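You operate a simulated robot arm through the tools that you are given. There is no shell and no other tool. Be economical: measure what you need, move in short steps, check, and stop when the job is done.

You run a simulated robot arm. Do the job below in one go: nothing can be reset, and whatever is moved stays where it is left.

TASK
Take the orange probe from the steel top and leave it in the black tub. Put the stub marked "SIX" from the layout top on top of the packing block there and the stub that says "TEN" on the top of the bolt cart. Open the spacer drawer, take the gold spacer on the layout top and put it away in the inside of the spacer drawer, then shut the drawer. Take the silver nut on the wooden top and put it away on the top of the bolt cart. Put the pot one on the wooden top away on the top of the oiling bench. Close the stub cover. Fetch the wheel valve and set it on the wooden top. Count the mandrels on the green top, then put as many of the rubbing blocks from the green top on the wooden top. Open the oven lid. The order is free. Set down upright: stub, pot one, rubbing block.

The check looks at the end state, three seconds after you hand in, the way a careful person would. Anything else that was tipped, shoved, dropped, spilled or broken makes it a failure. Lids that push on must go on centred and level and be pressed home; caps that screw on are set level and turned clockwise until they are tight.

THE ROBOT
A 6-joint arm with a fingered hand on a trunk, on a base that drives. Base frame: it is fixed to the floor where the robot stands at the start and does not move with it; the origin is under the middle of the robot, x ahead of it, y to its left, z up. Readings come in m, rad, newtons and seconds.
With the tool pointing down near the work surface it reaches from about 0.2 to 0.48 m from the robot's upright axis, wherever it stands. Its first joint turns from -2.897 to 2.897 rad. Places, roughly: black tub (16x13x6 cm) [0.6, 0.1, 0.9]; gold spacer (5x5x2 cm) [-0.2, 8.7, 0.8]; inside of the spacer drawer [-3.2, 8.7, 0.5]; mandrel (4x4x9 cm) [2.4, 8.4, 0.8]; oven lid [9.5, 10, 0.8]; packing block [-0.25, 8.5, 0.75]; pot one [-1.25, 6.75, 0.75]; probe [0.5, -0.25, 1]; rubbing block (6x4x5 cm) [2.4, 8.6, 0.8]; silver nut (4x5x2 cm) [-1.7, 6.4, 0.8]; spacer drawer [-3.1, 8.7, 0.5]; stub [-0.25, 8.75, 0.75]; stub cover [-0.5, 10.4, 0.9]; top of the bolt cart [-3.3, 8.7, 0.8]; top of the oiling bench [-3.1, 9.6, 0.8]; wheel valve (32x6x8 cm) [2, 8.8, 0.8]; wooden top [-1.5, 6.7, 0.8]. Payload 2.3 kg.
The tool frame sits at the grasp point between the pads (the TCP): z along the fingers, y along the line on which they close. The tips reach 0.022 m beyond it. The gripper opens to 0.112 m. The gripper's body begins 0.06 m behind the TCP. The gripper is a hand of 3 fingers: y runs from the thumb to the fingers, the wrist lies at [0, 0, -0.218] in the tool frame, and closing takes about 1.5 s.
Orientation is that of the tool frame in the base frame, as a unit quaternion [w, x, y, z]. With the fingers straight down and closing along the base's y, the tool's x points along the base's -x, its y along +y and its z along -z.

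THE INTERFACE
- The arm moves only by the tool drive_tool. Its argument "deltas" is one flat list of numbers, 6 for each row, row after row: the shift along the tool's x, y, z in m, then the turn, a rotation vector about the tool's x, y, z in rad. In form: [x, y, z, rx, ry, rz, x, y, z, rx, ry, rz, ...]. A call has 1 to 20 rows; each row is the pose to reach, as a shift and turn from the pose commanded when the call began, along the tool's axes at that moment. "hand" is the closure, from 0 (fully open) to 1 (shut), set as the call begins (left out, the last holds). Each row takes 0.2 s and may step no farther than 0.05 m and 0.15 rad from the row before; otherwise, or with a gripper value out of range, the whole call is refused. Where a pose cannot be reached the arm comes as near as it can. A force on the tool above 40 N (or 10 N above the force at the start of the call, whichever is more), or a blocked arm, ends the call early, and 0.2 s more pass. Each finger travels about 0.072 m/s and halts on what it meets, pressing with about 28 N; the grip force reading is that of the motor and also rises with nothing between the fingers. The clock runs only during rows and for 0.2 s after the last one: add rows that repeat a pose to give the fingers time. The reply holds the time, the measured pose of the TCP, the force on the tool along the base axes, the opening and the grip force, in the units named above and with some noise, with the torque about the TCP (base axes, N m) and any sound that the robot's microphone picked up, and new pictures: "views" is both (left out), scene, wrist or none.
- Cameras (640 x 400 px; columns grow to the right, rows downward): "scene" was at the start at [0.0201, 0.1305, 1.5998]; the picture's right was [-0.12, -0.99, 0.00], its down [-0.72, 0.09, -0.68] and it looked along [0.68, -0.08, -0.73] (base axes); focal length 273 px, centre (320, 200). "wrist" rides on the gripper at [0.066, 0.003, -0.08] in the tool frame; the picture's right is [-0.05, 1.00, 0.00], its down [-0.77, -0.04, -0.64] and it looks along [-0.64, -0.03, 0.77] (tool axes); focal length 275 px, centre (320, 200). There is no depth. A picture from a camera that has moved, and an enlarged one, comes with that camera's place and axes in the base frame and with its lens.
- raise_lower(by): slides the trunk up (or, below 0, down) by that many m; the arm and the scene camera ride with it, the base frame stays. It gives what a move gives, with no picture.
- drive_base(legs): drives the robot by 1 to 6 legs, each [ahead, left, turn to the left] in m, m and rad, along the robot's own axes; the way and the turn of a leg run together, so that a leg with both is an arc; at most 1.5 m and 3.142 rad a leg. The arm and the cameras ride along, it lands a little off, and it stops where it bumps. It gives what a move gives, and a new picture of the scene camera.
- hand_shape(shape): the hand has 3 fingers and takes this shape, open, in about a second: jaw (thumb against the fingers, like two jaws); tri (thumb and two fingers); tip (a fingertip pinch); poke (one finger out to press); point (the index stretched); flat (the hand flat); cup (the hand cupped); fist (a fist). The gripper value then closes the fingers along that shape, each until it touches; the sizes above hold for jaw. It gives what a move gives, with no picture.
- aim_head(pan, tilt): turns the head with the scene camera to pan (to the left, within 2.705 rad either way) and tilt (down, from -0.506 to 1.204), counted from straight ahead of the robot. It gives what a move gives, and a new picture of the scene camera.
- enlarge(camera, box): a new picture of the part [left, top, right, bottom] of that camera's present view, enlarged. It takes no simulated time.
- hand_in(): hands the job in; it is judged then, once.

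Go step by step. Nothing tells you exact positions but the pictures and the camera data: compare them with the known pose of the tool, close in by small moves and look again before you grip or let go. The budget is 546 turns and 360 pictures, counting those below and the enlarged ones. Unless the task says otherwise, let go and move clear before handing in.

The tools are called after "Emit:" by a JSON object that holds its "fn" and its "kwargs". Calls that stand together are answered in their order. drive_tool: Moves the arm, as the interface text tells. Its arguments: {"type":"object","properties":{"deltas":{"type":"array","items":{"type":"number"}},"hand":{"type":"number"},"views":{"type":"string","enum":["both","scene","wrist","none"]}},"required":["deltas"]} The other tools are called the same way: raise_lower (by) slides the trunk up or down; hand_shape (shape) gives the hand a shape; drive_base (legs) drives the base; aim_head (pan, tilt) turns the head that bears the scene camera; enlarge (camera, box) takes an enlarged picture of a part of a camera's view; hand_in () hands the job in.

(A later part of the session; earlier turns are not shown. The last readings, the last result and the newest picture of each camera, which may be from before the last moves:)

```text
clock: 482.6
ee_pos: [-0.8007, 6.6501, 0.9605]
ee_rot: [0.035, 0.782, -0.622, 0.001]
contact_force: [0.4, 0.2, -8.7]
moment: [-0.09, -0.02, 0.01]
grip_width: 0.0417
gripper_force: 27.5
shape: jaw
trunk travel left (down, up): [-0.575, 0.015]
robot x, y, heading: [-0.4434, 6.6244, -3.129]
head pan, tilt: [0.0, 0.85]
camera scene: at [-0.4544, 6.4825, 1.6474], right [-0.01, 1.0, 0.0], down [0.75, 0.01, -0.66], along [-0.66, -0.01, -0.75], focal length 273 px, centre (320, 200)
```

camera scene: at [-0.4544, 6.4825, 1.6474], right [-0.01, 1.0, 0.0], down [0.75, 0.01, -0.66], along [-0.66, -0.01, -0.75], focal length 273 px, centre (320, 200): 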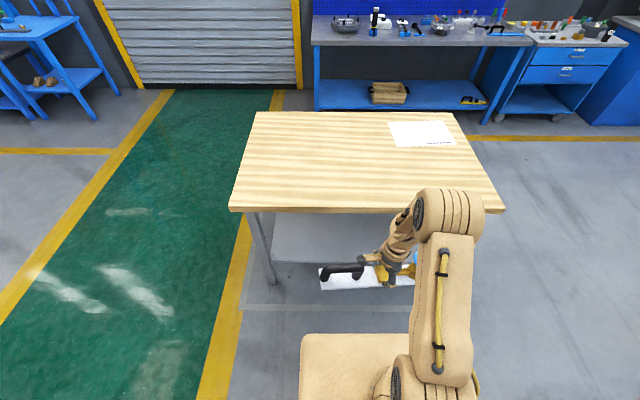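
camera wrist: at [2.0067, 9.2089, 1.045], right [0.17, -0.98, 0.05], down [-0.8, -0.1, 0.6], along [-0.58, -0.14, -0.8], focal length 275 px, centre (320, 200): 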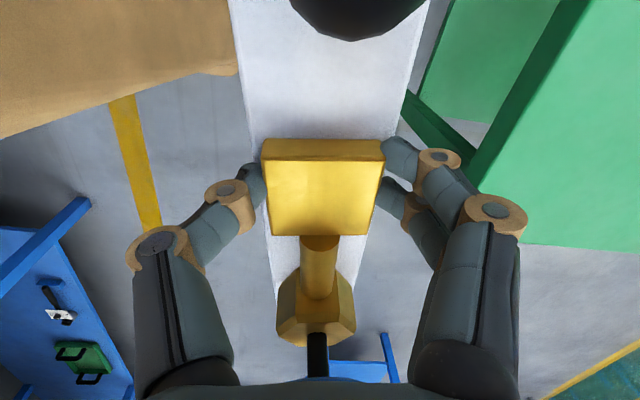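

The table's near edge is around x = -1.15. I'll drive 0.48 m so the valve hangs over the top at x ≈ -1.28.

Emit:
{"fn": "drive_base", "kwargs": {"legs": [[0.48, 0, 0]]}}

```text
clock: 485.5
ee_pos: [-1.2769, 6.6442, 0.9598]
ee_rot: [0.037, 0.783, -0.621, 0.002]
contact_force: [-0.5, 0.6, -8.6]
moment: [-0.11, 0.01, 0.01]
grip_width: 0.0418
gripper_force: 28.1
shape: jaw
trunk travel left (down, up): [-0.575, 0.015]
robot x, y, heading: [-0.9127, 6.6168, -3.128]
head pan, tilt: [0.0, 0.85]
camera scene: at [-0.9305, 6.477, 1.6473], right [-0.01, 1.0, 0.0], down [0.75, 0.01, -0.66], along [-0.66, -0.01, -0.75], focal length 273 px, centre (320, 200)
```

scene: 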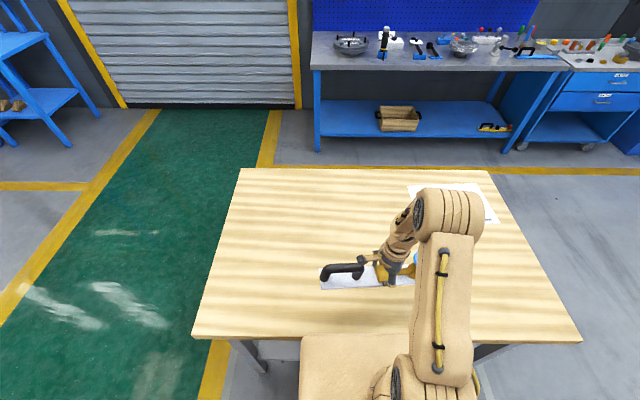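

Over the table with room on all sides. Lowering to contact.

Emit:
{"fn": "drive_tool", "kwargs": {"deltas": [0, 0, 0.04, 0, 0, 0, 0, 0, 0.08, 0, 0, 0, 0, 0, 0.1, 0, 0, 0, 0, 0, 0.106, 0, 0, 0, 0, 0, 0.11, 0, 0, 0, 0, 0, 0.114, 0, 0, 0, 0, 0, 0.118, 0, 0, 0, 0, 0, 0.122, 0, 0, 0], "views": "wrist"}}

```text
clock: 486.9
ee_pos: [-1.2793, 6.6384, 0.8505]
ee_rot: [0.038, 0.783, -0.621, -0.003]
contact_force: [6.3, 0.8, 37.2]
moment: [0.22, -0.73, -0.16]
grip_width: 0.0441
gripper_force: 27.2
shape: jaw
trunk travel left (down, up): [-0.575, 0.015]
robot x, y, heading: [-0.9165, 6.6225, -3.123]
head pan, tilt: [0.0, 0.85]
stopped in row 7: the force on the tool passed its limit (the readings are from after the stop); the commanded pose is now the measured one
camera wrist: at [-1.2635, 6.578, 0.9342], right [-0.98, -0.18, 0.06], down [-0.11, 0.79, 0.6], along [-0.16, 0.58, -0.8], focal length 275 px, centre (320, 200)
```

wrist: 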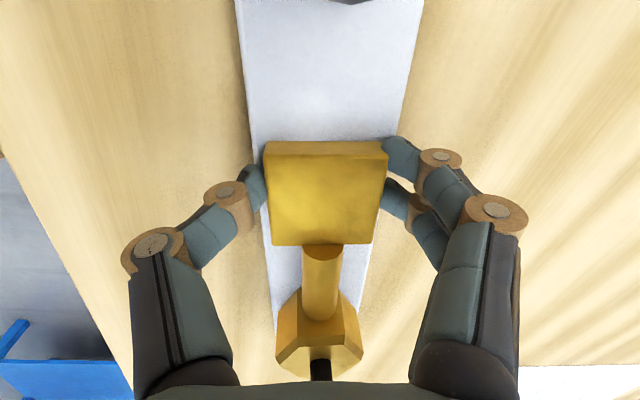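

Emit:
{"fn": "drive_tool", "kwargs": {"deltas": [0, 0, -0.001, 0, 0, 0, 0, 0, -0.001, 0, 0, 0], "views": "none"}}

Emit:
{"fn": "drive_tool", "kwargs": {"deltas": [0, 0, 0, 0, 0, 0, 0, 0, 0, 0, 0, 0, 0, 0, 0, 0, 0, 0, 0, 0, 0, 0, 0, 0], "hand": 0.3, "views": "none"}}

Emit:
{"fn": "drive_tool", "kwargs": {"deltas": [0, 0, -0.03, 0, 0, 0, 0, 0, -0.06, 0, 0, 0, 0, 0, -0.1, 0, 0, 0, 0, 0, -0.14, 0, 0, 0], "views": "both"}}

```text
clock: 487.5
ee_pos: [-1.2803, 6.6385, 0.8503]
ee_rot: [0.039, 0.783, -0.621, -0.004]
contact_force: [4.4, 1.5, 36.6]
moment: [0.26, -0.59, -0.09]
grip_width: 0.044
gripper_force: 27.9
shape: jaw
trunk travel left (down, up): [-0.575, 0.015]
robot x, y, heading: [-0.9118, 6.6188, -3.127]
head pan, tilt: [0.0, 0.85]
```

```text
clock: 488.5
ee_pos: [-1.2816, 6.638, 0.849]
ee_rot: [0.038, 0.783, -0.62, -0.003]
contact_force: [-5.1, -1.2, 30.1]
moment: [0.15, -0.73, 0.03]
grip_width: 0.0765
gripper_force: 0.2
shape: jaw
trunk travel left (down, up): [-0.575, 0.015]
robot x, y, heading: [-0.9133, 6.6181, -3.129]
head pan, tilt: [0.0, 0.85]
```

```text
clock: 489.5
ee_pos: [-1.2744, 6.6447, 0.9888]
ee_rot: [0.037, 0.783, -0.621, -0.001]
contact_force: [1.0, -0.2, -0.2]
moment: [-0.03, 0.02, -0.01]
grip_width: 0.0781
gripper_force: 0.0
shape: jaw
trunk travel left (down, up): [-0.575, 0.015]
robot x, y, heading: [-0.915, 6.6173, -3.131]
head pan, tilt: [0.0, 0.85]
camera scene: at [-0.928, 6.4769, 1.6473], right [-0.01, 1.0, 0.0], down [0.75, 0.01, -0.66], along [-0.66, -0.01, -0.75], focal length 273 px, centre (320, 200)
camera wrist: at [-1.2588, 6.5853, 1.0725], right [-0.98, -0.18, 0.06], down [-0.11, 0.79, 0.6], along [-0.15, 0.58, -0.8], focal length 275 px, centre (320, 200)
```

scene: 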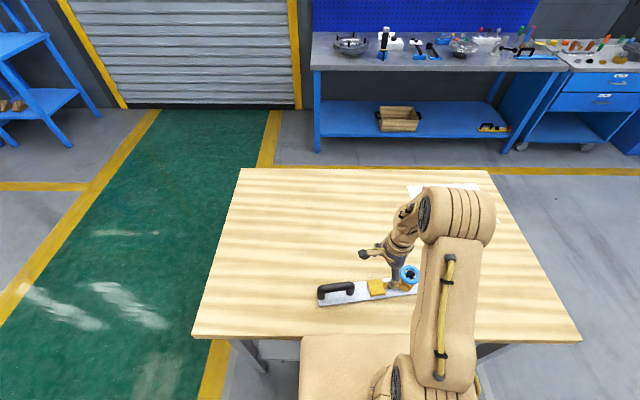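
wrist: 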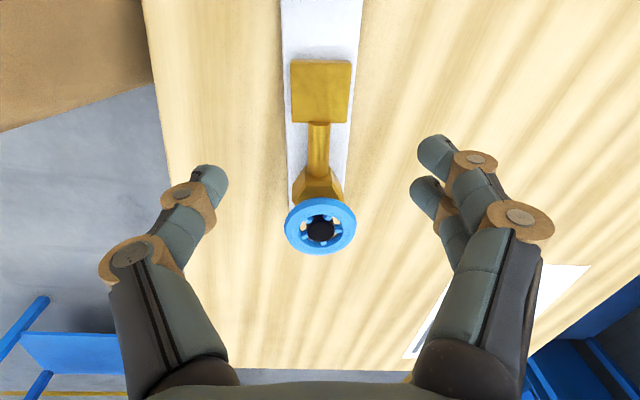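

The valve sits flat on the wooden top. I'll unroll the hand and drive back to the green table for the rubbing blocks.

Emit:
{"fn": "drive_tool", "kwargs": {"deltas": [0, 0, -0.01, 0, 0, -0.14, 0, 0, -0.02, 0, 0, -0.28, 0, 0, -0.03, 0, 0, -0.42, 0, 0, -0.04, 0, 0, -0.56, 0, 0, -0.05, 0, 0, -0.7, 0, 0, -0.06, 0, 0, -0.84, 0, 0, -0.07, 0, 0, -0.98, 0, 0, -0.08, 0, 0, -1.12, 0, 0, -0.09, 0, 0, -1.26, 0, 0, -0.1, 0, 0, -1.36], "hand": 0, "views": "none"}}

Emit:
{"fn": "drive_base", "kwargs": {"legs": [[-1.4, 0, 0], [-0.35, 0, 0], [0, -1.45, 0], [0, -1.4, 0], [0, 0, 1.56], [0, 1.45, 0]]}}

```text
clock: 491.7
ee_pos: [-1.2701, 6.6526, 1.0893]
ee_rot: [0.029, 0.999, 0.012, -0.024]
contact_force: [-0.3, -0.2, 0.2]
moment: [-0.02, 0.03, 0.02]
grip_width: 0.1118
gripper_force: 0.0
shape: jaw
trunk travel left (down, up): [-0.575, 0.015]
robot x, y, heading: [-0.916, 6.6188, -3.128]
head pan, tilt: [0.0, 0.85]
```

```text
clock: 524.6
ee_pos: [2.2211, 9.1721, 1.0872]
ee_rot: [0.037, 0.699, 0.714, 0.002]
contact_force: [-0.6, 0.0, 0.5]
moment: [0.0, 0.01, -0.02]
grip_width: 0.1118
gripper_force: 0.2
shape: jaw
trunk travel left (down, up): [-0.575, 0.015]
robot x, y, heading: [2.252, 9.5292, -1.557]
head pan, tilt: [0.0, 0.85]
camera scene: at [2.3964, 9.5128, 1.6474], right [-1.0, -0.01, 0.0], down [-0.01, 0.75, -0.66], along [0.01, -0.66, -0.75], focal length 273 px, centre (320, 200)
```

scene: 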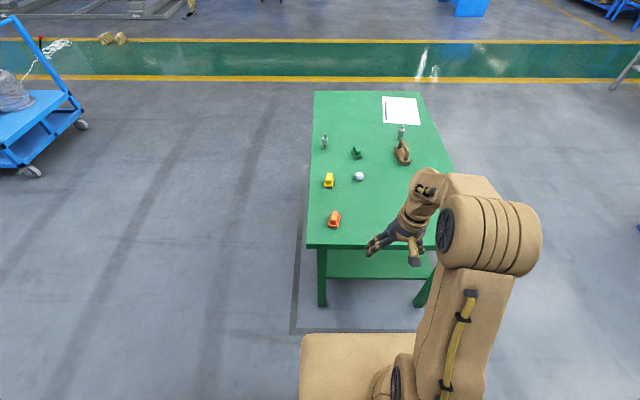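

Emit:
{"fn": "enlarge", "kwargs": {"camera": "scene", "box": [300, 130, 380, 240]}}

```text
3.64 times, centred on (340, 185) of scene
camera zoom: at [2.3964, 9.5128, 1.6474], right [-1.0, -0.01, 0.0], down [-0.01, 0.75, -0.66], along [0.01, -0.66, -0.75], focal length 992 px, centre (247, 254)
```

zoom: 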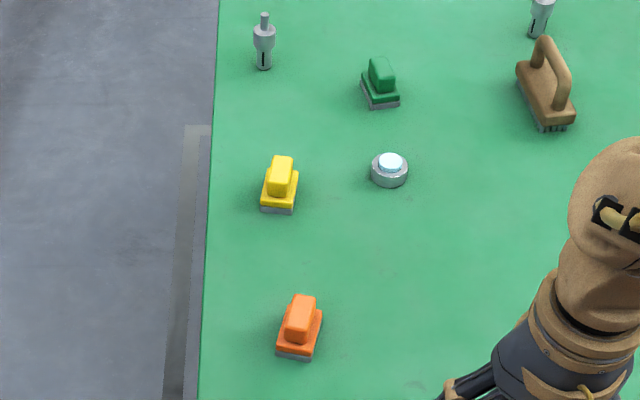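

The blocks have a ridge grip along y, ideal for closing along x. I'll approach the orange one.

Emit:
{"fn": "drive_base", "kwargs": {"legs": [[0.26, 0.1, -0.012]]}}

Emit:
{"fn": "drive_tool", "kwargs": {"deltas": [0, 0, 0.03, 0, -0.06, 0, 0, 0.005, 0.06, 0, -0.06, 0], "hand": 0.3, "views": "wrist"}}

```text
clock: 526.6
ee_pos: [2.3192, 8.9142, 1.0874]
ee_rot: [0.037, 0.704, 0.709, 0.002]
contact_force: [-0.3, 0.3, 0.7]
moment: [0.0, 0.02, -0.03]
grip_width: 0.1119
gripper_force: 0.0
shape: jaw
trunk travel left (down, up): [-0.575, 0.015]
robot x, y, heading: [2.3519, 9.274, -1.567]
head pan, tilt: [0.0, 0.85]
camera scene: at [2.4979, 9.2525, 1.6473], right [-1.0, 0.0, 0.0], down [0.0, 0.75, -0.66], along [0.0, -0.66, -0.75], focal length 273 px, centre (320, 200)
```

scene: 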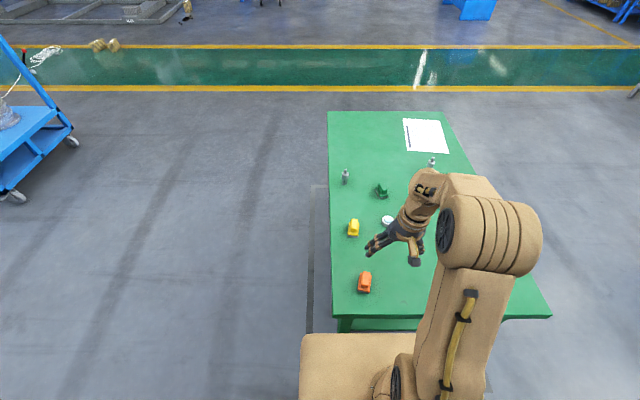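

```text
clock: 527.2
ee_pos: [2.3265, 8.9115, 1.0283]
ee_rot: [0.059, 0.704, 0.708, -0.019]
contact_force: [0.4, 0.1, -0.4]
moment: [-0.02, -0.01, 0.0]
grip_width: 0.0786
gripper_force: 0.0
shape: jaw
trunk travel left (down, up): [-0.575, 0.015]
robot x, y, heading: [2.356, 9.2721, -1.571]
head pan, tilt: [0.0, 0.85]
camera wrist: at [2.3248, 8.9867, 1.1013], right [1.0, -0.04, 0.06], down [-0.07, -0.7, 0.71], along [0.02, -0.72, -0.7], focal length 275 px, centre (320, 200)
```

wrist: 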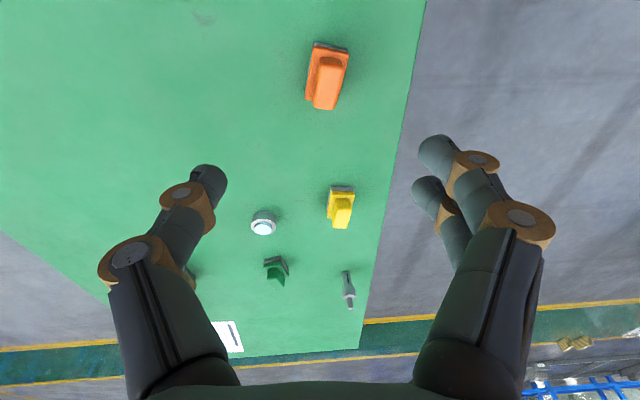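

Emit:
{"fn": "drive_tool", "kwargs": {"deltas": [-0.01, 0.004, 0.035, 0.02, 0.04, 0.03, -0.02, 0.008, 0.07, 0.04, 0.08, 0.06, -0.03, 0.012, 0.1, 0.057, 0.11, 0.1, -0.0384, 0.0146, 0.134, 0.057, 0.11, 0.1], "views": "wrist"}}

```text
clock: 528.2
ee_pos: [2.3505, 8.8484, 0.9038]
ee_rot: [0.014, 0.739, 0.673, 0.025]
contact_force: [-0.2, -0.4, -0.4]
moment: [-0.01, 0.01, 0.0]
grip_width: 0.0788
gripper_force: 0.1
shape: jaw
out of reach, approached as far as the arm can: row 2, 3, 4
trunk travel left (down, up): [-0.575, 0.015]
robot x, y, heading: [2.355, 9.2698, -1.575]
head pan, tilt: [0.0, 0.85]
camera wrist: at [2.3536, 8.9133, 0.9847], right [0.99, -0.14, 0.05], down [-0.14, -0.77, 0.62], along [-0.04, -0.62, -0.78], focal length 275 px, centre (320, 200)
```

wrist: 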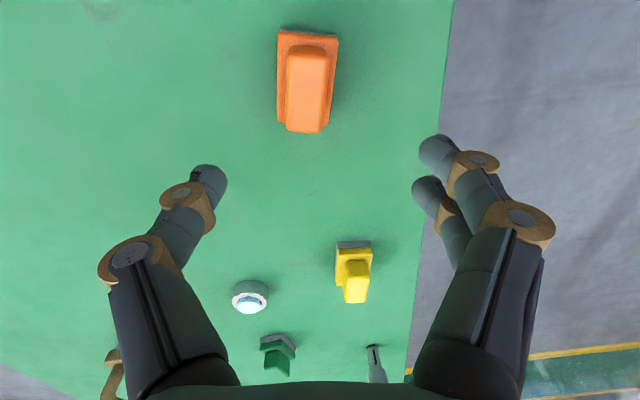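

Centred apart from 2 cm in y. Descending onto the block's base.

Emit:
{"fn": "drive_tool", "kwargs": {"deltas": [0.02, -0.003, 0.03, 0, 0, 0, 0.02, -0.003, 0.07, 0, 0, 0], "views": "wrist"}}

```text
clock: 528.8
ee_pos: [2.3511, 8.8692, 0.8342]
ee_rot: [0.019, 0.739, 0.673, 0.027]
contact_force: [0.0, 0.6, -0.6]
moment: [0.01, 0.01, 0.03]
grip_width: 0.0787
gripper_force: 0.0
shape: jaw
trunk travel left (down, up): [-0.575, 0.015]
robot x, y, heading: [2.3577, 9.2654, -1.565]
head pan, tilt: [0.0, 0.85]
camera wrist: at [2.3556, 8.9347, 0.9154], right [0.99, -0.14, 0.06], down [-0.15, -0.77, 0.62], along [-0.04, -0.62, -0.78], focal length 275 px, centre (320, 200)
```

wrist: 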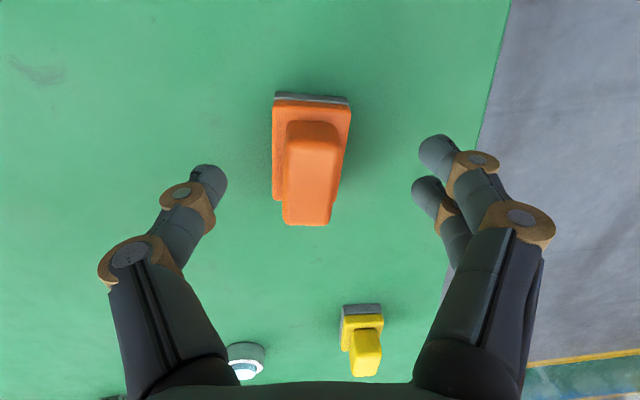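

Emit:
{"fn": "drive_tool", "kwargs": {"deltas": [0, -0.004, 0.02, 0, 0, 0, 0, -0.004, 0.034, 0, 0, 0, 0, -0.004, 0.042, 0, 0, 0, 0, -0.004, 0.05, 0, 0, 0], "views": "none"}}

```text
clock: 529.8
ee_pos: [2.3504, 8.8708, 0.7844]
ee_rot: [0.019, 0.739, 0.673, 0.027]
contact_force: [0.7, -0.8, 7.8]
moment: [0.0, 0.37, 0.04]
grip_width: 0.0786
gripper_force: 0.1
shape: jaw
trunk travel left (down, up): [-0.575, 0.015]
robot x, y, heading: [2.3534, 9.2715, -1.571]
head pan, tilt: [0.0, 0.85]
```

Emit:
{"fn": "drive_tool", "kwargs": {"deltas": [0, 0, -0.006, 0, 0, 0, 0, 0, -0.006, 0, 0, 0, 0, 0, -0.006, 0, 0, 0, 0, 0, -0.006, 0, 0, 0, 0, 0, -0.006, 0, 0, 0, 0, 0, -0.006, 0, 0, 0], "hand": 1, "views": "wrist"}}

```text
clock: 531.2
ee_pos: [2.3499, 8.8716, 0.7894]
ee_rot: [0.018, 0.739, 0.673, 0.029]
contact_force: [0.2, 0.3, -0.6]
moment: [-0.02, -0.01, -0.02]
grip_width: 0.0354
gripper_force: 27.6
shape: jaw
trunk travel left (down, up): [-0.575, 0.015]
robot x, y, heading: [2.3549, 9.271, -1.571]
head pan, tilt: [0.0, 0.85]
camera wrist: at [2.3537, 8.936, 0.8717], right [0.99, -0.14, 0.06], down [-0.15, -0.77, 0.62], along [-0.04, -0.62, -0.78], focal length 275 px, centre (320, 200)
```

wrist: 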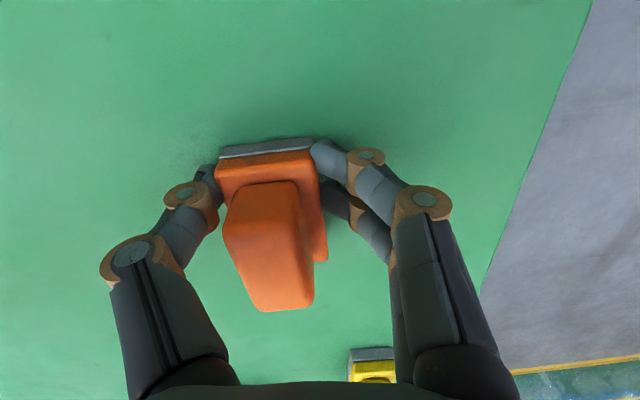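

Emit:
{"fn": "drive_tool", "kwargs": {"deltas": [0, 0, -0.02, 0, 0, 0, 0, 0, -0.05, 0, 0, 0, 0, 0, -0.09, 0, 0, 0, 0, 0, -0.13, 0, 0, 0], "views": "both"}}

```text
clock: 532.2
ee_pos: [2.3432, 8.8692, 0.9202]
ee_rot: [0.017, 0.739, 0.673, 0.027]
contact_force: [0.5, -0.5, -1.4]
moment: [0.03, -0.03, -0.03]
grip_width: 0.0356
gripper_force: 28.1
shape: jaw
trunk travel left (down, up): [-0.575, 0.015]
robot x, y, heading: [2.3502, 9.2708, -1.571]
head pan, tilt: [0.0, 0.85]
camera scene: at [2.4977, 9.2535, 1.6473], right [-1.0, 0.0, 0.0], down [0.0, 0.75, -0.66], along [0.0, -0.66, -0.75], focal length 273 px, centre (320, 200)
camera wrist: at [2.347, 8.9348, 1.0023], right [0.99, -0.14, 0.06], down [-0.15, -0.77, 0.62], along [-0.04, -0.62, -0.78], focal length 275 px, centre (320, 200)
```

scene: 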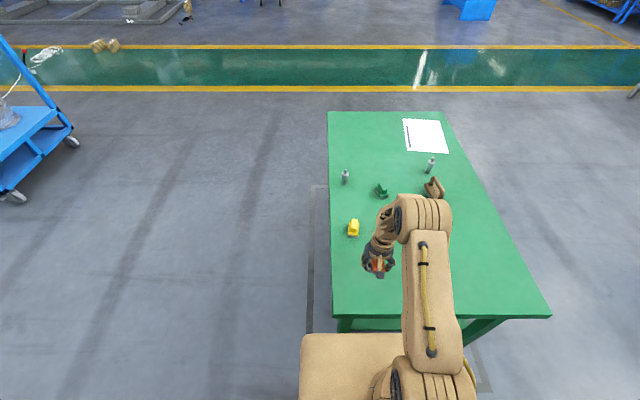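
wrist: 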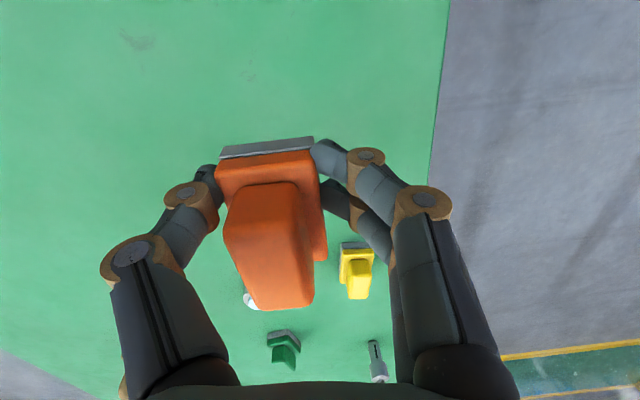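

The orange block is held. Carrying it to the wooden top.

Emit:
{"fn": "drive_base", "kwargs": {"legs": [[-0.25, 0, 0], [0, 0, -1.571], [1.48, 0, 0], [0, 1.3, 0], [0, 1.22, 0], [1.4, 0, 0]]}}

```text
clock: 563.3
ee_pos: [-0.9466, 7.0569, 0.9203]
ee_rot: [0.031, 0.998, -0.056, 0.007]
contact_force: [0.3, -0.4, -0.6]
moment: [-0.03, -0.02, 0.01]
grip_width: 0.0355
gripper_force: 27.8
shape: jaw
trunk travel left (down, up): [-0.575, 0.015]
robot x, y, heading: [-0.546, 7.0384, 3.126]
head pan, tilt: [0.0, 0.85]
camera scene: at [-0.5648, 6.8955, 1.6474], right [0.02, 1.0, 0.0], down [0.75, -0.01, -0.66], along [-0.66, 0.01, -0.75], focal length 273 px, centre (320, 200)
```

scene: 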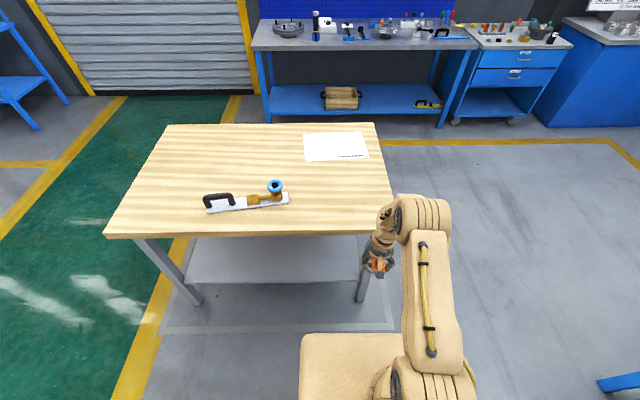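

The valve is fine and there's room right of it. I'll place the orange block at about (-1.26, 7.06).

Emit:
{"fn": "drive_base", "kwargs": {"legs": [[0.315, 0, 0]]}}

Emit:
{"fn": "drive_tool", "kwargs": {"deltas": [0, 0, 0.03, 0, 0, 0, 0, 0, 0.055, 0, 0, 0, 0, 0, 0.065, 0, 0, 0, 0, 0, 0.069, 0, 0, 0, 0, 0, 0.073, 0, 0, 0, 0, 0, 0.077, 0, 0, 0, 0, 0, 0.081, 0, 0, 0, 0, 0, 0.085, 0, 0, 0], "views": "both"}}

```text
clock: 565.5
ee_pos: [-1.2607, 7.0636, 0.9185]
ee_rot: [0.031, 0.998, -0.058, 0.007]
contact_force: [0.7, -0.3, -2.2]
moment: [-0.03, -0.04, -0.01]
grip_width: 0.0355
gripper_force: 28.1
shape: jaw
trunk travel left (down, up): [-0.575, 0.015]
robot x, y, heading: [-0.8595, 7.0408, 3.122]
head pan, tilt: [0.0, 0.85]
camera scene: at [-0.8797, 6.902, 1.6474], right [0.02, 1.0, 0.0], down [0.75, -0.02, -0.66], along [-0.66, 0.01, -0.75], focal length 273 px, centre (320, 200)
```

scene: 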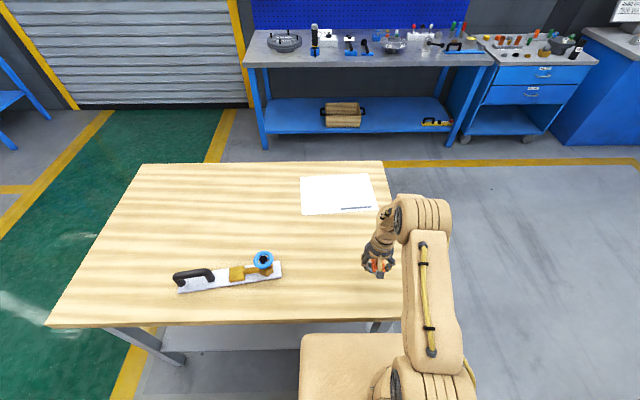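

```text
clock: 566.9
ee_pos: [-1.2599, 7.0594, 0.8464]
ee_rot: [0.032, 0.998, -0.058, 0.0]
contact_force: [4.1, -4.4, 32.7]
moment: [0.83, -0.17, -0.04]
grip_width: 0.0371
gripper_force: 27.9
shape: jaw
trunk travel left (down, up): [-0.575, 0.015]
robot x, y, heading: [-0.8631, 7.0365, 3.122]
head pan, tilt: [0.0, 0.85]
stopped in row 7: the force on the tool passed its limit (the readings are from after the stop); the commanded pose is now the measured one
camera scene: at [-0.873, 6.9006, 1.6477], right [0.02, 1.0, 0.0], down [0.75, -0.02, -0.66], along [-0.66, 0.01, -0.75], focal length 273 px, centre (320, 200)
camera wrist: at [-1.1951, 7.0539, 0.9274], right [-0.16, -0.98, 0.06], down [-0.76, 0.16, 0.63], along [-0.63, 0.05, -0.78], focal length 275 px, centre (320, 200)
```

scene: 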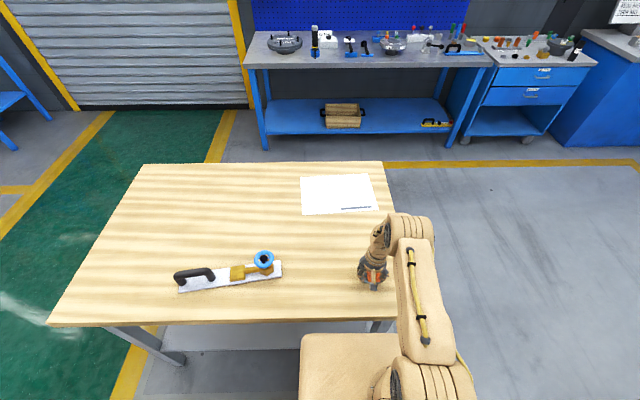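
wrist: 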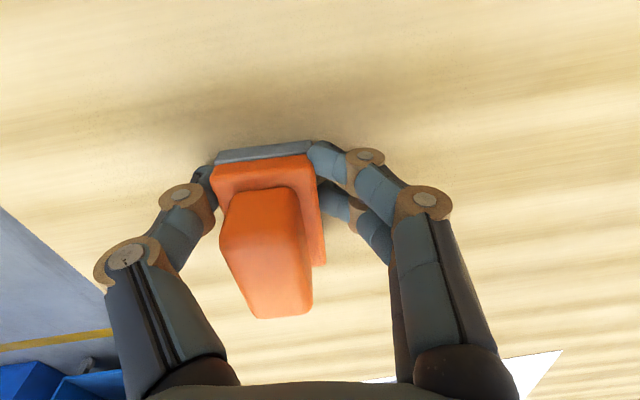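

Down on the wood. Releasing and rising.

Emit:
{"fn": "drive_tool", "kwargs": {"deltas": [0, 0, -0.003, 0, 0, 0], "views": "none"}}

Emit:
{"fn": "drive_tool", "kwargs": {"deltas": [0, 0, 0, 0, 0, 0, 0, 0, 0, 0, 0, 0, 0, 0, 0, 0, 0, 0, 0, 0, 0, 0, 0, 0], "hand": 0.3, "views": "none"}}

Emit:
{"fn": "drive_tool", "kwargs": {"deltas": [0, 0, -0.03, 0, 0, 0, 0, 0, -0.07, 0, 0, 0, 0, 0, -0.11, 0, 0, 0, 0, 0, -0.15, 0, 0, 0, 0, 0, -0.19, 0, 0, 0], "views": "both"}}

```text
clock: 567.3
ee_pos: [-1.2604, 7.0594, 0.8463]
ee_rot: [0.033, 0.998, -0.058, 0.003]
contact_force: [2.5, -3.3, 17.9]
moment: [0.46, -0.03, -0.01]
grip_width: 0.0366
gripper_force: 27.8
shape: jaw
trunk travel left (down, up): [-0.575, 0.015]
robot x, y, heading: [-0.8579, 7.0417, 3.12]
head pan, tilt: [0.0, 0.85]
```

```text
clock: 568.3
ee_pos: [-1.2627, 7.0597, 0.8466]
ee_rot: [0.032, 0.998, -0.057, 0.004]
contact_force: [1.0, 0.2, 0.2]
moment: [-0.03, 0.01, -0.02]
grip_width: 0.078
gripper_force: 0.1
shape: jaw
trunk travel left (down, up): [-0.575, 0.015]
robot x, y, heading: [-0.858, 7.0436, 3.122]
head pan, tilt: [0.0, 0.85]
```

```text
clock: 569.5
ee_pos: [-1.2611, 7.0733, 1.0353]
ee_rot: [0.033, 0.998, -0.058, 0.004]
contact_force: [0.9, 0.1, 0.3]
moment: [0.02, 0.0, -0.01]
grip_width: 0.0781
gripper_force: 0.1
shape: jaw
trunk travel left (down, up): [-0.575, 0.015]
robot x, y, heading: [-0.859, 7.0423, 3.119]
head pan, tilt: [0.0, 0.85]
camera scene: at [-0.8782, 6.902, 1.6474], right [0.02, 1.0, 0.0], down [0.75, -0.02, -0.66], along [-0.66, 0.01, -0.75], focal length 273 px, centre (320, 200)
camera wrist: at [-1.1965, 7.0675, 1.1181], right [-0.16, -0.98, 0.06], down [-0.76, 0.17, 0.62], along [-0.62, 0.05, -0.78], focal length 275 px, centre (320, 200)
```

scene: 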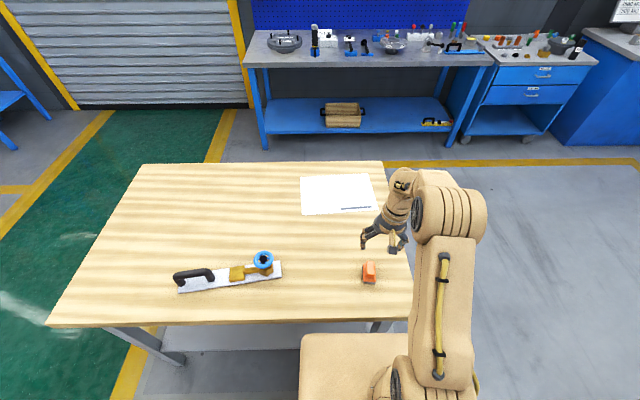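
wrist: 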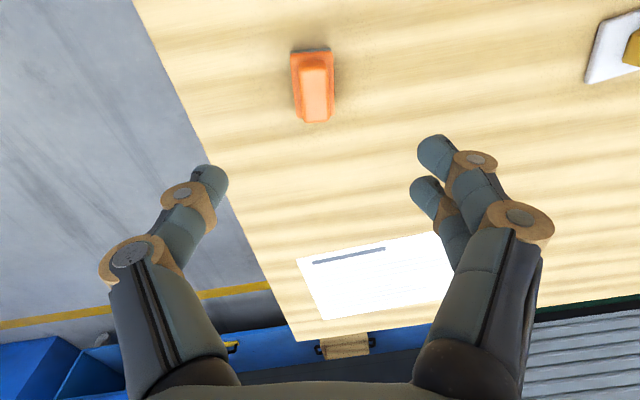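

The orange block stands upright. Next is yellow at about (2.37, 8.66): I'll approach it from the green table's +x side, keeping my heading.

Emit:
{"fn": "drive_base", "kwargs": {"legs": [[-1.4, 0, 0], [-0.36, 0, 0], [0, -1.25, 0], [0, -1.2, 0], [-1.4, 0, 0], [-0.85, 0, 0]]}}

Emit:
{"fn": "drive_base", "kwargs": {"legs": [[0, 0.8, 0.02]]}}

```text
clock: 600.7
ee_pos: [2.8304, 9.406, 1.0359]
ee_rot: [0.033, 0.997, -0.067, 0.005]
contact_force: [-0.4, 0.4, -0.4]
moment: [-0.01, 0.02, -0.01]
grip_width: 0.0781
gripper_force: 0.1
shape: jaw
trunk travel left (down, up): [-0.575, 0.015]
robot x, y, heading: [3.2311, 9.3711, 3.103]
head pan, tilt: [0.0, 0.85]
camera scene: at [3.2103, 9.2286, 1.6474], right [0.04, 1.0, 0.0], down [0.75, -0.03, -0.66], along [-0.66, 0.03, -0.75], focal length 273 px, centre (320, 200)
```

scene: 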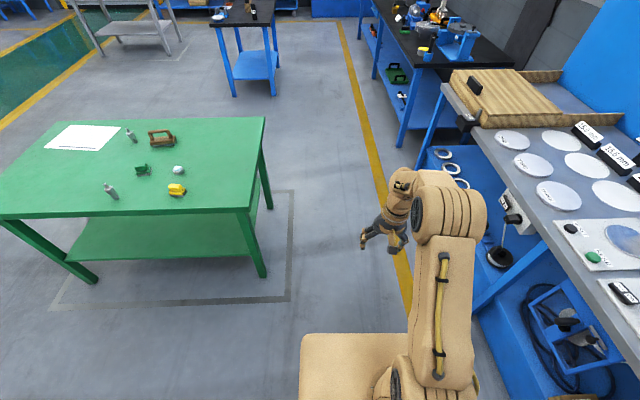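

```text
clock: 605.0
ee_pos: [2.8034, 8.5997, 1.0355]
ee_rot: [0.033, 0.998, -0.061, 0.005]
contact_force: [0.2, -0.1, 0.3]
moment: [0.04, 0.0, -0.02]
grip_width: 0.078
gripper_force: 0.1
shape: jaw
trunk travel left (down, up): [-0.575, 0.015]
robot x, y, heading: [3.2068, 8.573, 3.111]
head pan, tilt: [0.0, 0.85]
camera scene: at [3.1851, 8.427, 1.6473], right [0.03, 1.0, 0.0], down [0.75, -0.02, -0.66], along [-0.66, 0.02, -0.75], focal length 273 px, centre (320, 200)
```

scene: 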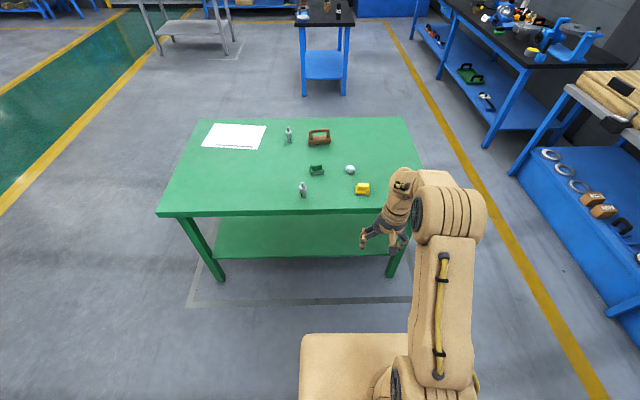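

Yellow is at about (2.378, 8.636). From here the hand closes along its 6 cm length, which is fine. Approaching.

Emit:
{"fn": "drive_base", "kwargs": {"legs": [[0.43, -0.02, 0.03]]}}

Emit:
{"fn": "drive_tool", "kwargs": {"deltas": [0, 0, 0.04, 0.0, 0, 0.03, 0, 0, 0.08, 0, 0, 0.06, 0, 0, 0.11, 0, 0, 0.06], "hand": 0.1, "views": "wrist"}}

```text
clock: 607.7
ee_pos: [2.372, 8.6118, 1.0369]
ee_rot: [0.033, 0.998, -0.045, 0.005]
contact_force: [0.6, -0.9, 0.2]
moment: [-0.01, -0.01, -0.01]
grip_width: 0.0782
gripper_force: 0.0
shape: jaw
trunk travel left (down, up): [-0.575, 0.015]
robot x, y, heading: [2.7757, 8.5916, -3.136]
head pan, tilt: [0.0, 0.85]
camera scene: at [2.7595, 8.4515, 1.6474], right [0.0, 1.0, 0.0], down [0.75, 0.0, -0.66], along [-0.66, 0.0, -0.75], focal length 273 px, centre (320, 200)
```

scene: 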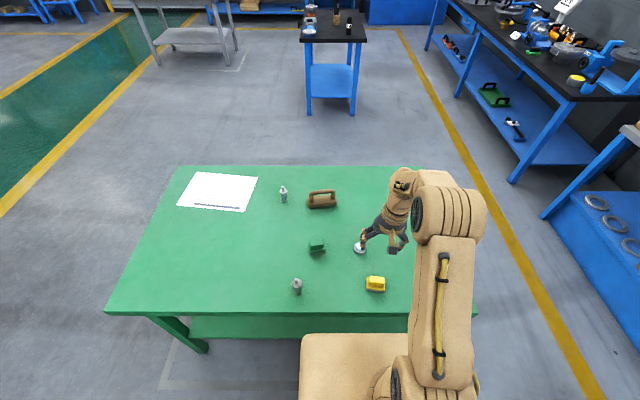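

```text
clock: 608.5
ee_pos: [2.3731, 8.6055, 0.9259]
ee_rot: [0.032, 0.997, -0.076, 0.005]
contact_force: [-0.8, 0.6, -0.7]
moment: [0.0, 0.04, 0.04]
grip_width: 0.1009
gripper_force: 0.0
shape: jaw
trunk travel left (down, up): [-0.575, 0.015]
robot x, y, heading: [2.7758, 8.5919, -3.138]
head pan, tilt: [0.0, 0.85]
camera wrist: at [2.4379, 8.5979, 1.0073], right [-0.2, -0.98, 0.06], down [-0.76, 0.19, 0.62], along [-0.62, 0.07, -0.78], focal length 275 px, centre (320, 200)
```

wrist: 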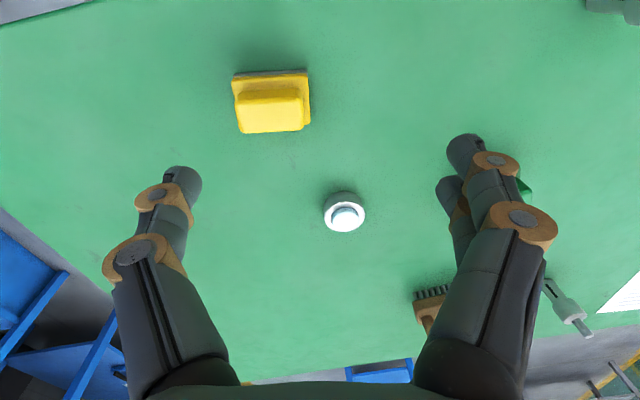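

Emit:
{"fn": "drive_tool", "kwargs": {"deltas": [-0.001, -0.01, 0.02, 0, 0, -0.05, -0.002, -0.02, 0.05, 0, 0, -0.1, -0.002, -0.0285, 0.09, 0, 0, -0.1], "views": "wrist"}}

```text
clock: 609.3
ee_pos: [2.3773, 8.628, 0.8337]
ee_rot: [0.033, 0.999, -0.026, 0.004]
contact_force: [0.5, 0.1, -0.4]
moment: [0.0, 0.0, -0.01]
grip_width: 0.1007
gripper_force: 0.2
shape: jaw
trunk travel left (down, up): [-0.575, 0.015]
robot x, y, heading: [2.7771, 8.5911, -3.14]
head pan, tilt: [0.0, 0.85]
camera wrist: at [2.4423, 8.6269, 0.9155], right [-0.1, -0.99, 0.07], down [-0.77, 0.12, 0.62], along [-0.63, 0.01, -0.78], focal length 275 px, centre (320, 200)
```

wrist: 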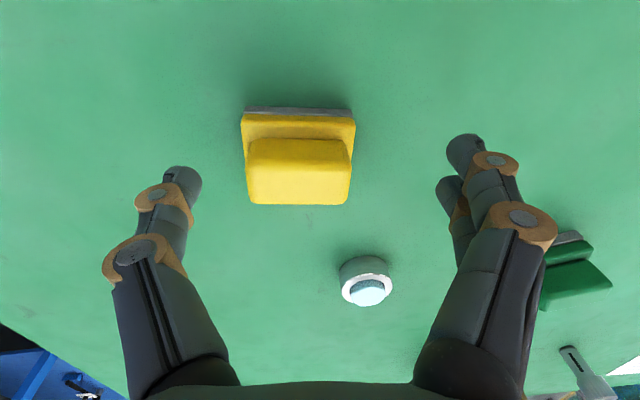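

Emit:
{"fn": "drive_tool", "kwargs": {"deltas": [0, -0.012, 0.02, 0, 0, 0, 0, -0.012, 0.036, 0, 0, 0, 0, -0.012, 0.045, 0, 0, 0], "views": "none"}}

Emit:
{"fn": "drive_tool", "kwargs": {"deltas": [0, 0, 0, 0, 0, 0, 0, 0, 0, 0, 0, 0, 0, 0, 0, 0, 0, 0, 0, 0, 0, 0, 0, 0, 0, 0, 0, 0, 0, 0], "hand": 1, "views": "wrist"}}

```text
clock: 610.1
ee_pos: [2.3782, 8.6359, 0.7885]
ee_rot: [0.033, 0.999, -0.025, 0.005]
contact_force: [0.4, -1.0, 0.0]
moment: [-0.01, 0.03, 0.0]
grip_width: 0.1006
gripper_force: 0.1
shape: jaw
trunk travel left (down, up): [-0.575, 0.015]
robot x, y, heading: [2.7775, 8.5907, -3.136]
head pan, tilt: [0.0, 0.85]
```

```text
clock: 611.3
ee_pos: [2.377, 8.6369, 0.7887]
ee_rot: [0.033, 0.999, -0.025, 0.003]
contact_force: [-0.5, -0.3, -0.5]
moment: [0.06, 0.05, -0.03]
grip_width: 0.046
gripper_force: 27.9
shape: jaw
trunk travel left (down, up): [-0.575, 0.015]
robot x, y, heading: [2.7735, 8.5914, -3.14]
head pan, tilt: [0.0, 0.85]
camera wrist: at [2.443, 8.6361, 0.8704], right [-0.1, -0.99, 0.07], down [-0.77, 0.12, 0.63], along [-0.63, 0.01, -0.78], focal length 275 px, centre (320, 200)
```

wrist: 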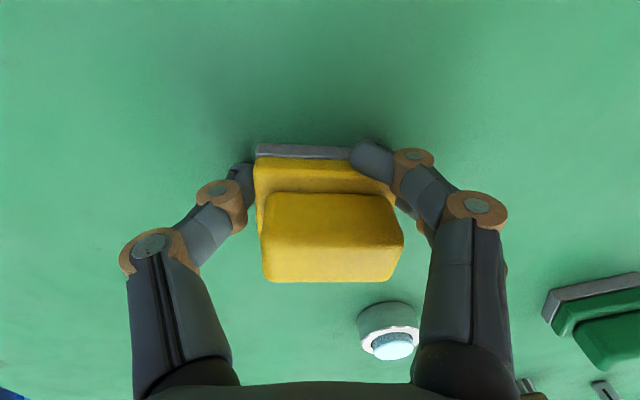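

One finger sits at the near corner. I'll open, move 12 mm further over the block and grip again.

Emit:
{"fn": "drive_tool", "kwargs": {"deltas": [0, 0, 0, 0, 0, 0, 0, 0, 0, 0, 0, 0, 0, 0, 0, 0, 0, 0, 0, 0, 0, 0, 0, 0], "hand": 0.1, "views": "none"}}

Emit:
{"fn": "drive_tool", "kwargs": {"deltas": [-0.007, 0, 0, 0, 0, 0.03, -0.014, 0, 0, 0, 0, 0.06], "views": "wrist"}}

```text
clock: 612.3
ee_pos: [2.378, 8.6369, 0.7886]
ee_rot: [0.034, 0.999, -0.026, 0.004]
contact_force: [-0.1, 0.2, 0.0]
moment: [0.01, -0.01, 0.0]
grip_width: 0.1006
gripper_force: 0.0
shape: jaw
trunk travel left (down, up): [-0.575, 0.015]
robot x, y, heading: [2.7797, 8.5912, -3.138]
head pan, tilt: [0.0, 0.85]
```

```text
clock: 612.9
ee_pos: [2.3621, 8.6364, 0.7889]
ee_rot: [0.033, 0.998, -0.054, 0.005]
contact_force: [-0.6, 0.0, 0.7]
moment: [0.0, 0.02, 0.04]
grip_width: 0.1006
gripper_force: 0.1
shape: jaw
trunk travel left (down, up): [-0.575, 0.015]
robot x, y, heading: [2.7781, 8.5927, -3.137]
head pan, tilt: [0.0, 0.85]
camera wrist: at [2.4278, 8.6324, 0.8705], right [-0.16, -0.99, 0.06], down [-0.77, 0.16, 0.62], along [-0.62, 0.05, -0.78], focal length 275 px, centre (320, 200)
```

wrist: 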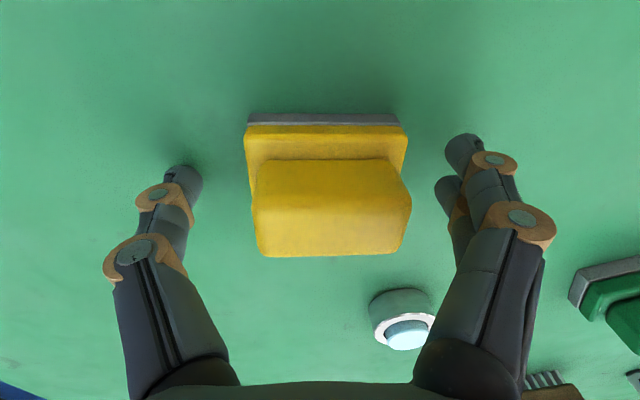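

Emit:
{"fn": "drive_tool", "kwargs": {"deltas": [0, 0.002, 0, 0, 0, 0, 0, 0.002, 0, 0, 0, 0, 0, 0.002, 0, 0, 0, 0, 0, 0.002, 0, 0, 0, 0, 0, 0.002, 0, 0, 0, 0], "hand": 1, "views": "wrist"}}

```text
clock: 614.1
ee_pos: [2.3631, 8.6359, 0.7876]
ee_rot: [0.032, 0.998, -0.055, 0.005]
contact_force: [-0.8, 0.4, -0.2]
moment: [-0.01, -0.02, 0.01]
grip_width: 0.0539
gripper_force: 27.6
shape: jaw
trunk travel left (down, up): [-0.575, 0.015]
robot x, y, heading: [2.7768, 8.5919, -3.136]
head pan, tilt: [0.0, 0.85]
camera wrist: at [2.4278, 8.6307, 0.8705], right [-0.16, -0.99, 0.06], down [-0.77, 0.16, 0.62], along [-0.62, 0.05, -0.78], focal length 275 px, centre (320, 200)
```

wrist: 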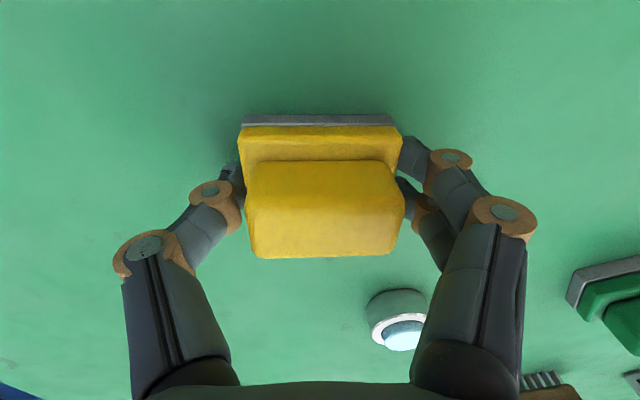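

Good grip (54 mm). Lifting and carrying yellow to the wooden top.

Emit:
{"fn": "drive_tool", "kwargs": {"deltas": [0, 0, -0.02, 0, 0, 0, 0, 0, -0.05, 0, 0, 0, 0, 0, -0.09, 0, 0, 0, 0, 0, -0.14, 0, 0, 0], "views": "wrist"}}

Emit:
{"fn": "drive_base", "kwargs": {"legs": [[-0.35, 0, 0], [0, -0.85, 0], [1.4, 0, 0], [0.83, 0, 0], [0, 1.3, 0], [0, 1.25, 0]]}}

Emit:
{"fn": "drive_base", "kwargs": {"legs": [[1.4, 0, 0]]}}

```text
clock: 615.1
ee_pos: [2.3633, 8.6426, 0.9287]
ee_rot: [0.032, 0.998, -0.055, 0.004]
contact_force: [-0.1, 0.0, -1.4]
moment: [-0.01, 0.01, -0.01]
grip_width: 0.0537
gripper_force: 27.8
shape: jaw
trunk travel left (down, up): [-0.575, 0.015]
robot x, y, heading: [2.7781, 8.5913, -3.139]
head pan, tilt: [0.0, 0.85]
camera wrist: at [2.4275, 8.6385, 1.0109], right [-0.16, -0.99, 0.06], down [-0.77, 0.16, 0.62], along [-0.62, 0.05, -0.78], focal length 275 px, centre (320, 200)
```

wrist: 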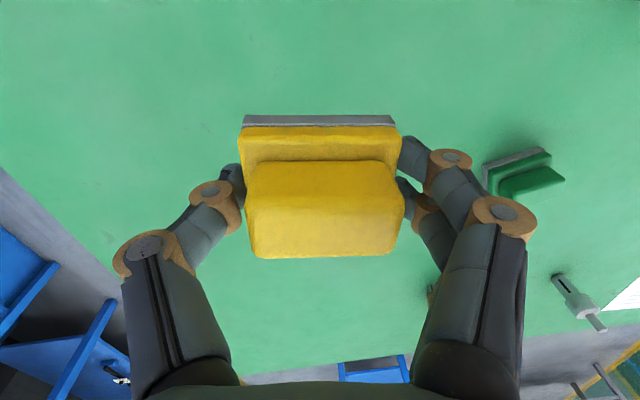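

```text
clock: 644.0
ee_pos: [0.4669, 6.9398, 0.9289]
ee_rot: [0.032, 0.997, -0.066, 0.005]
contact_force: [-0.3, 0.2, -1.3]
moment: [0.0, 0.0, -0.03]
grip_width: 0.0539
gripper_force: 27.9
shape: jaw
trunk travel left (down, up): [-0.575, 0.015]
robot x, y, heading: [0.8794, 6.8804, 3.125]
head pan, tilt: [0.0, 0.85]
camera scene: at [0.859, 6.7381, 1.6474], right [0.02, 1.0, 0.0], down [0.75, -0.01, -0.66], along [-0.66, 0.01, -0.75], focal length 273 px, centre (320, 200)
```

scene: 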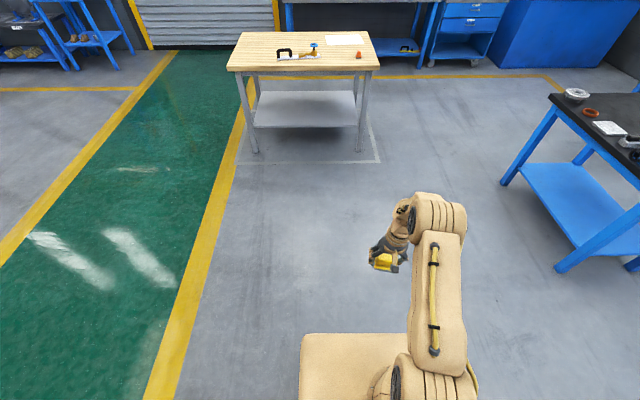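

```text
clock: 650.9
ee_pos: [-0.9233, 6.98, 0.9282]
ee_rot: [0.033, 0.997, -0.073, 0.005]
contact_force: [-0.7, -0.4, -1.6]
moment: [0.01, -0.01, 0.01]
grip_width: 0.0539
gripper_force: 27.9
shape: jaw
trunk travel left (down, up): [-0.575, 0.015]
robot x, y, heading: [-0.511, 6.9148, 3.11]
head pan, tilt: [0.0, 0.85]
camera scene: at [-0.5337, 6.7744, 1.6474], right [0.03, 1.0, 0.0], down [0.75, -0.02, -0.66], along [-0.66, 0.02, -0.75], focal length 273 px, centre (320, 200)
```

scene: 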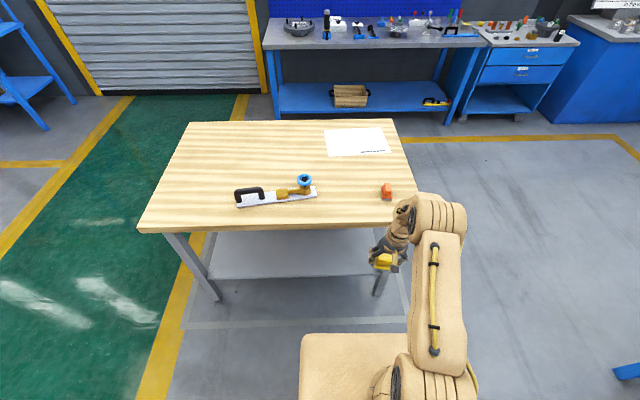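

Emit:
{"fn": "drive_base", "kwargs": {"legs": [[0.33, 0.075, 0.03]]}}

Emit:
{"fn": "drive_tool", "kwargs": {"deltas": [0, 0, 0.03, 0, 0, 0, 0, 0, 0.05, 0, 0, 0], "views": "wrist"}}

```text
clock: 653.1
ee_pos: [-1.2595, 6.8976, 0.9276]
ee_rot: [0.032, 0.998, -0.058, 0.004]
contact_force: [0.5, -1.3, -0.8]
moment: [-0.03, 0.0, 0.02]
grip_width: 0.0539
gripper_force: 28.3
shape: jaw
trunk travel left (down, up): [-0.575, 0.015]
robot x, y, heading: [-0.8455, 6.8443, 3.143]
head pan, tilt: [0.0, 0.85]
camera scene: at [-0.8616, 6.7042, 1.6474], right [0.0, 1.0, 0.0], down [0.75, 0.0, -0.66], along [-0.66, 0.0, -0.75], focal length 273 px, centre (320, 200)
```

scene: 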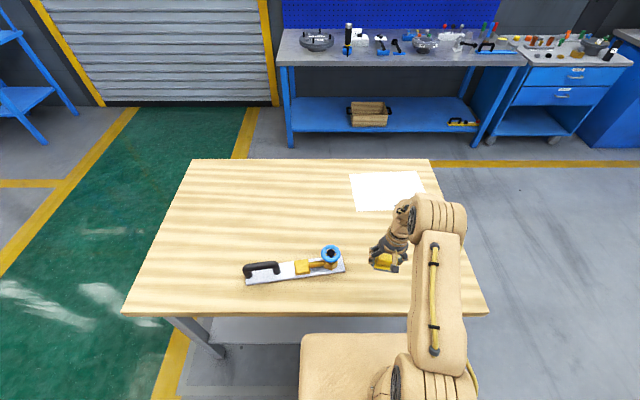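

```text
clock: 653.7
ee_pos: [-1.2581, 6.8951, 0.8787]
ee_rot: [0.032, 0.998, -0.057, 0.005]
contact_force: [0.2, 0.2, -0.3]
moment: [0.02, -0.01, -0.01]
grip_width: 0.054
gripper_force: 27.7
shape: jaw
trunk travel left (down, up): [-0.575, 0.015]
robot x, y, heading: [-0.8433, 6.8452, 3.144]
head pan, tilt: [0.0, 0.85]
camera wrist: at [-1.1927, 6.8896, 0.9597], right [-0.16, -0.98, 0.06], down [-0.77, 0.16, 0.62], along [-0.62, 0.05, -0.78], focal length 275 px, centre (320, 200)
```

wrist: 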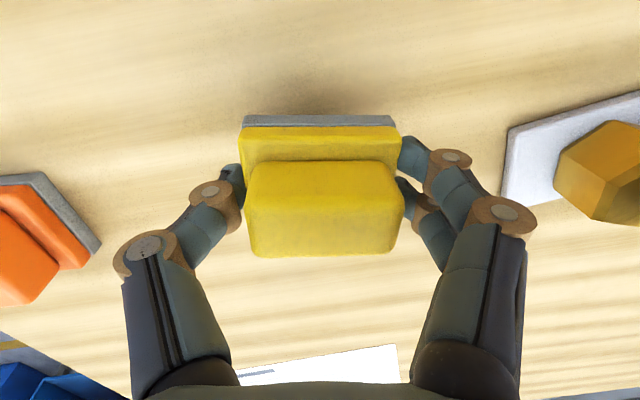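

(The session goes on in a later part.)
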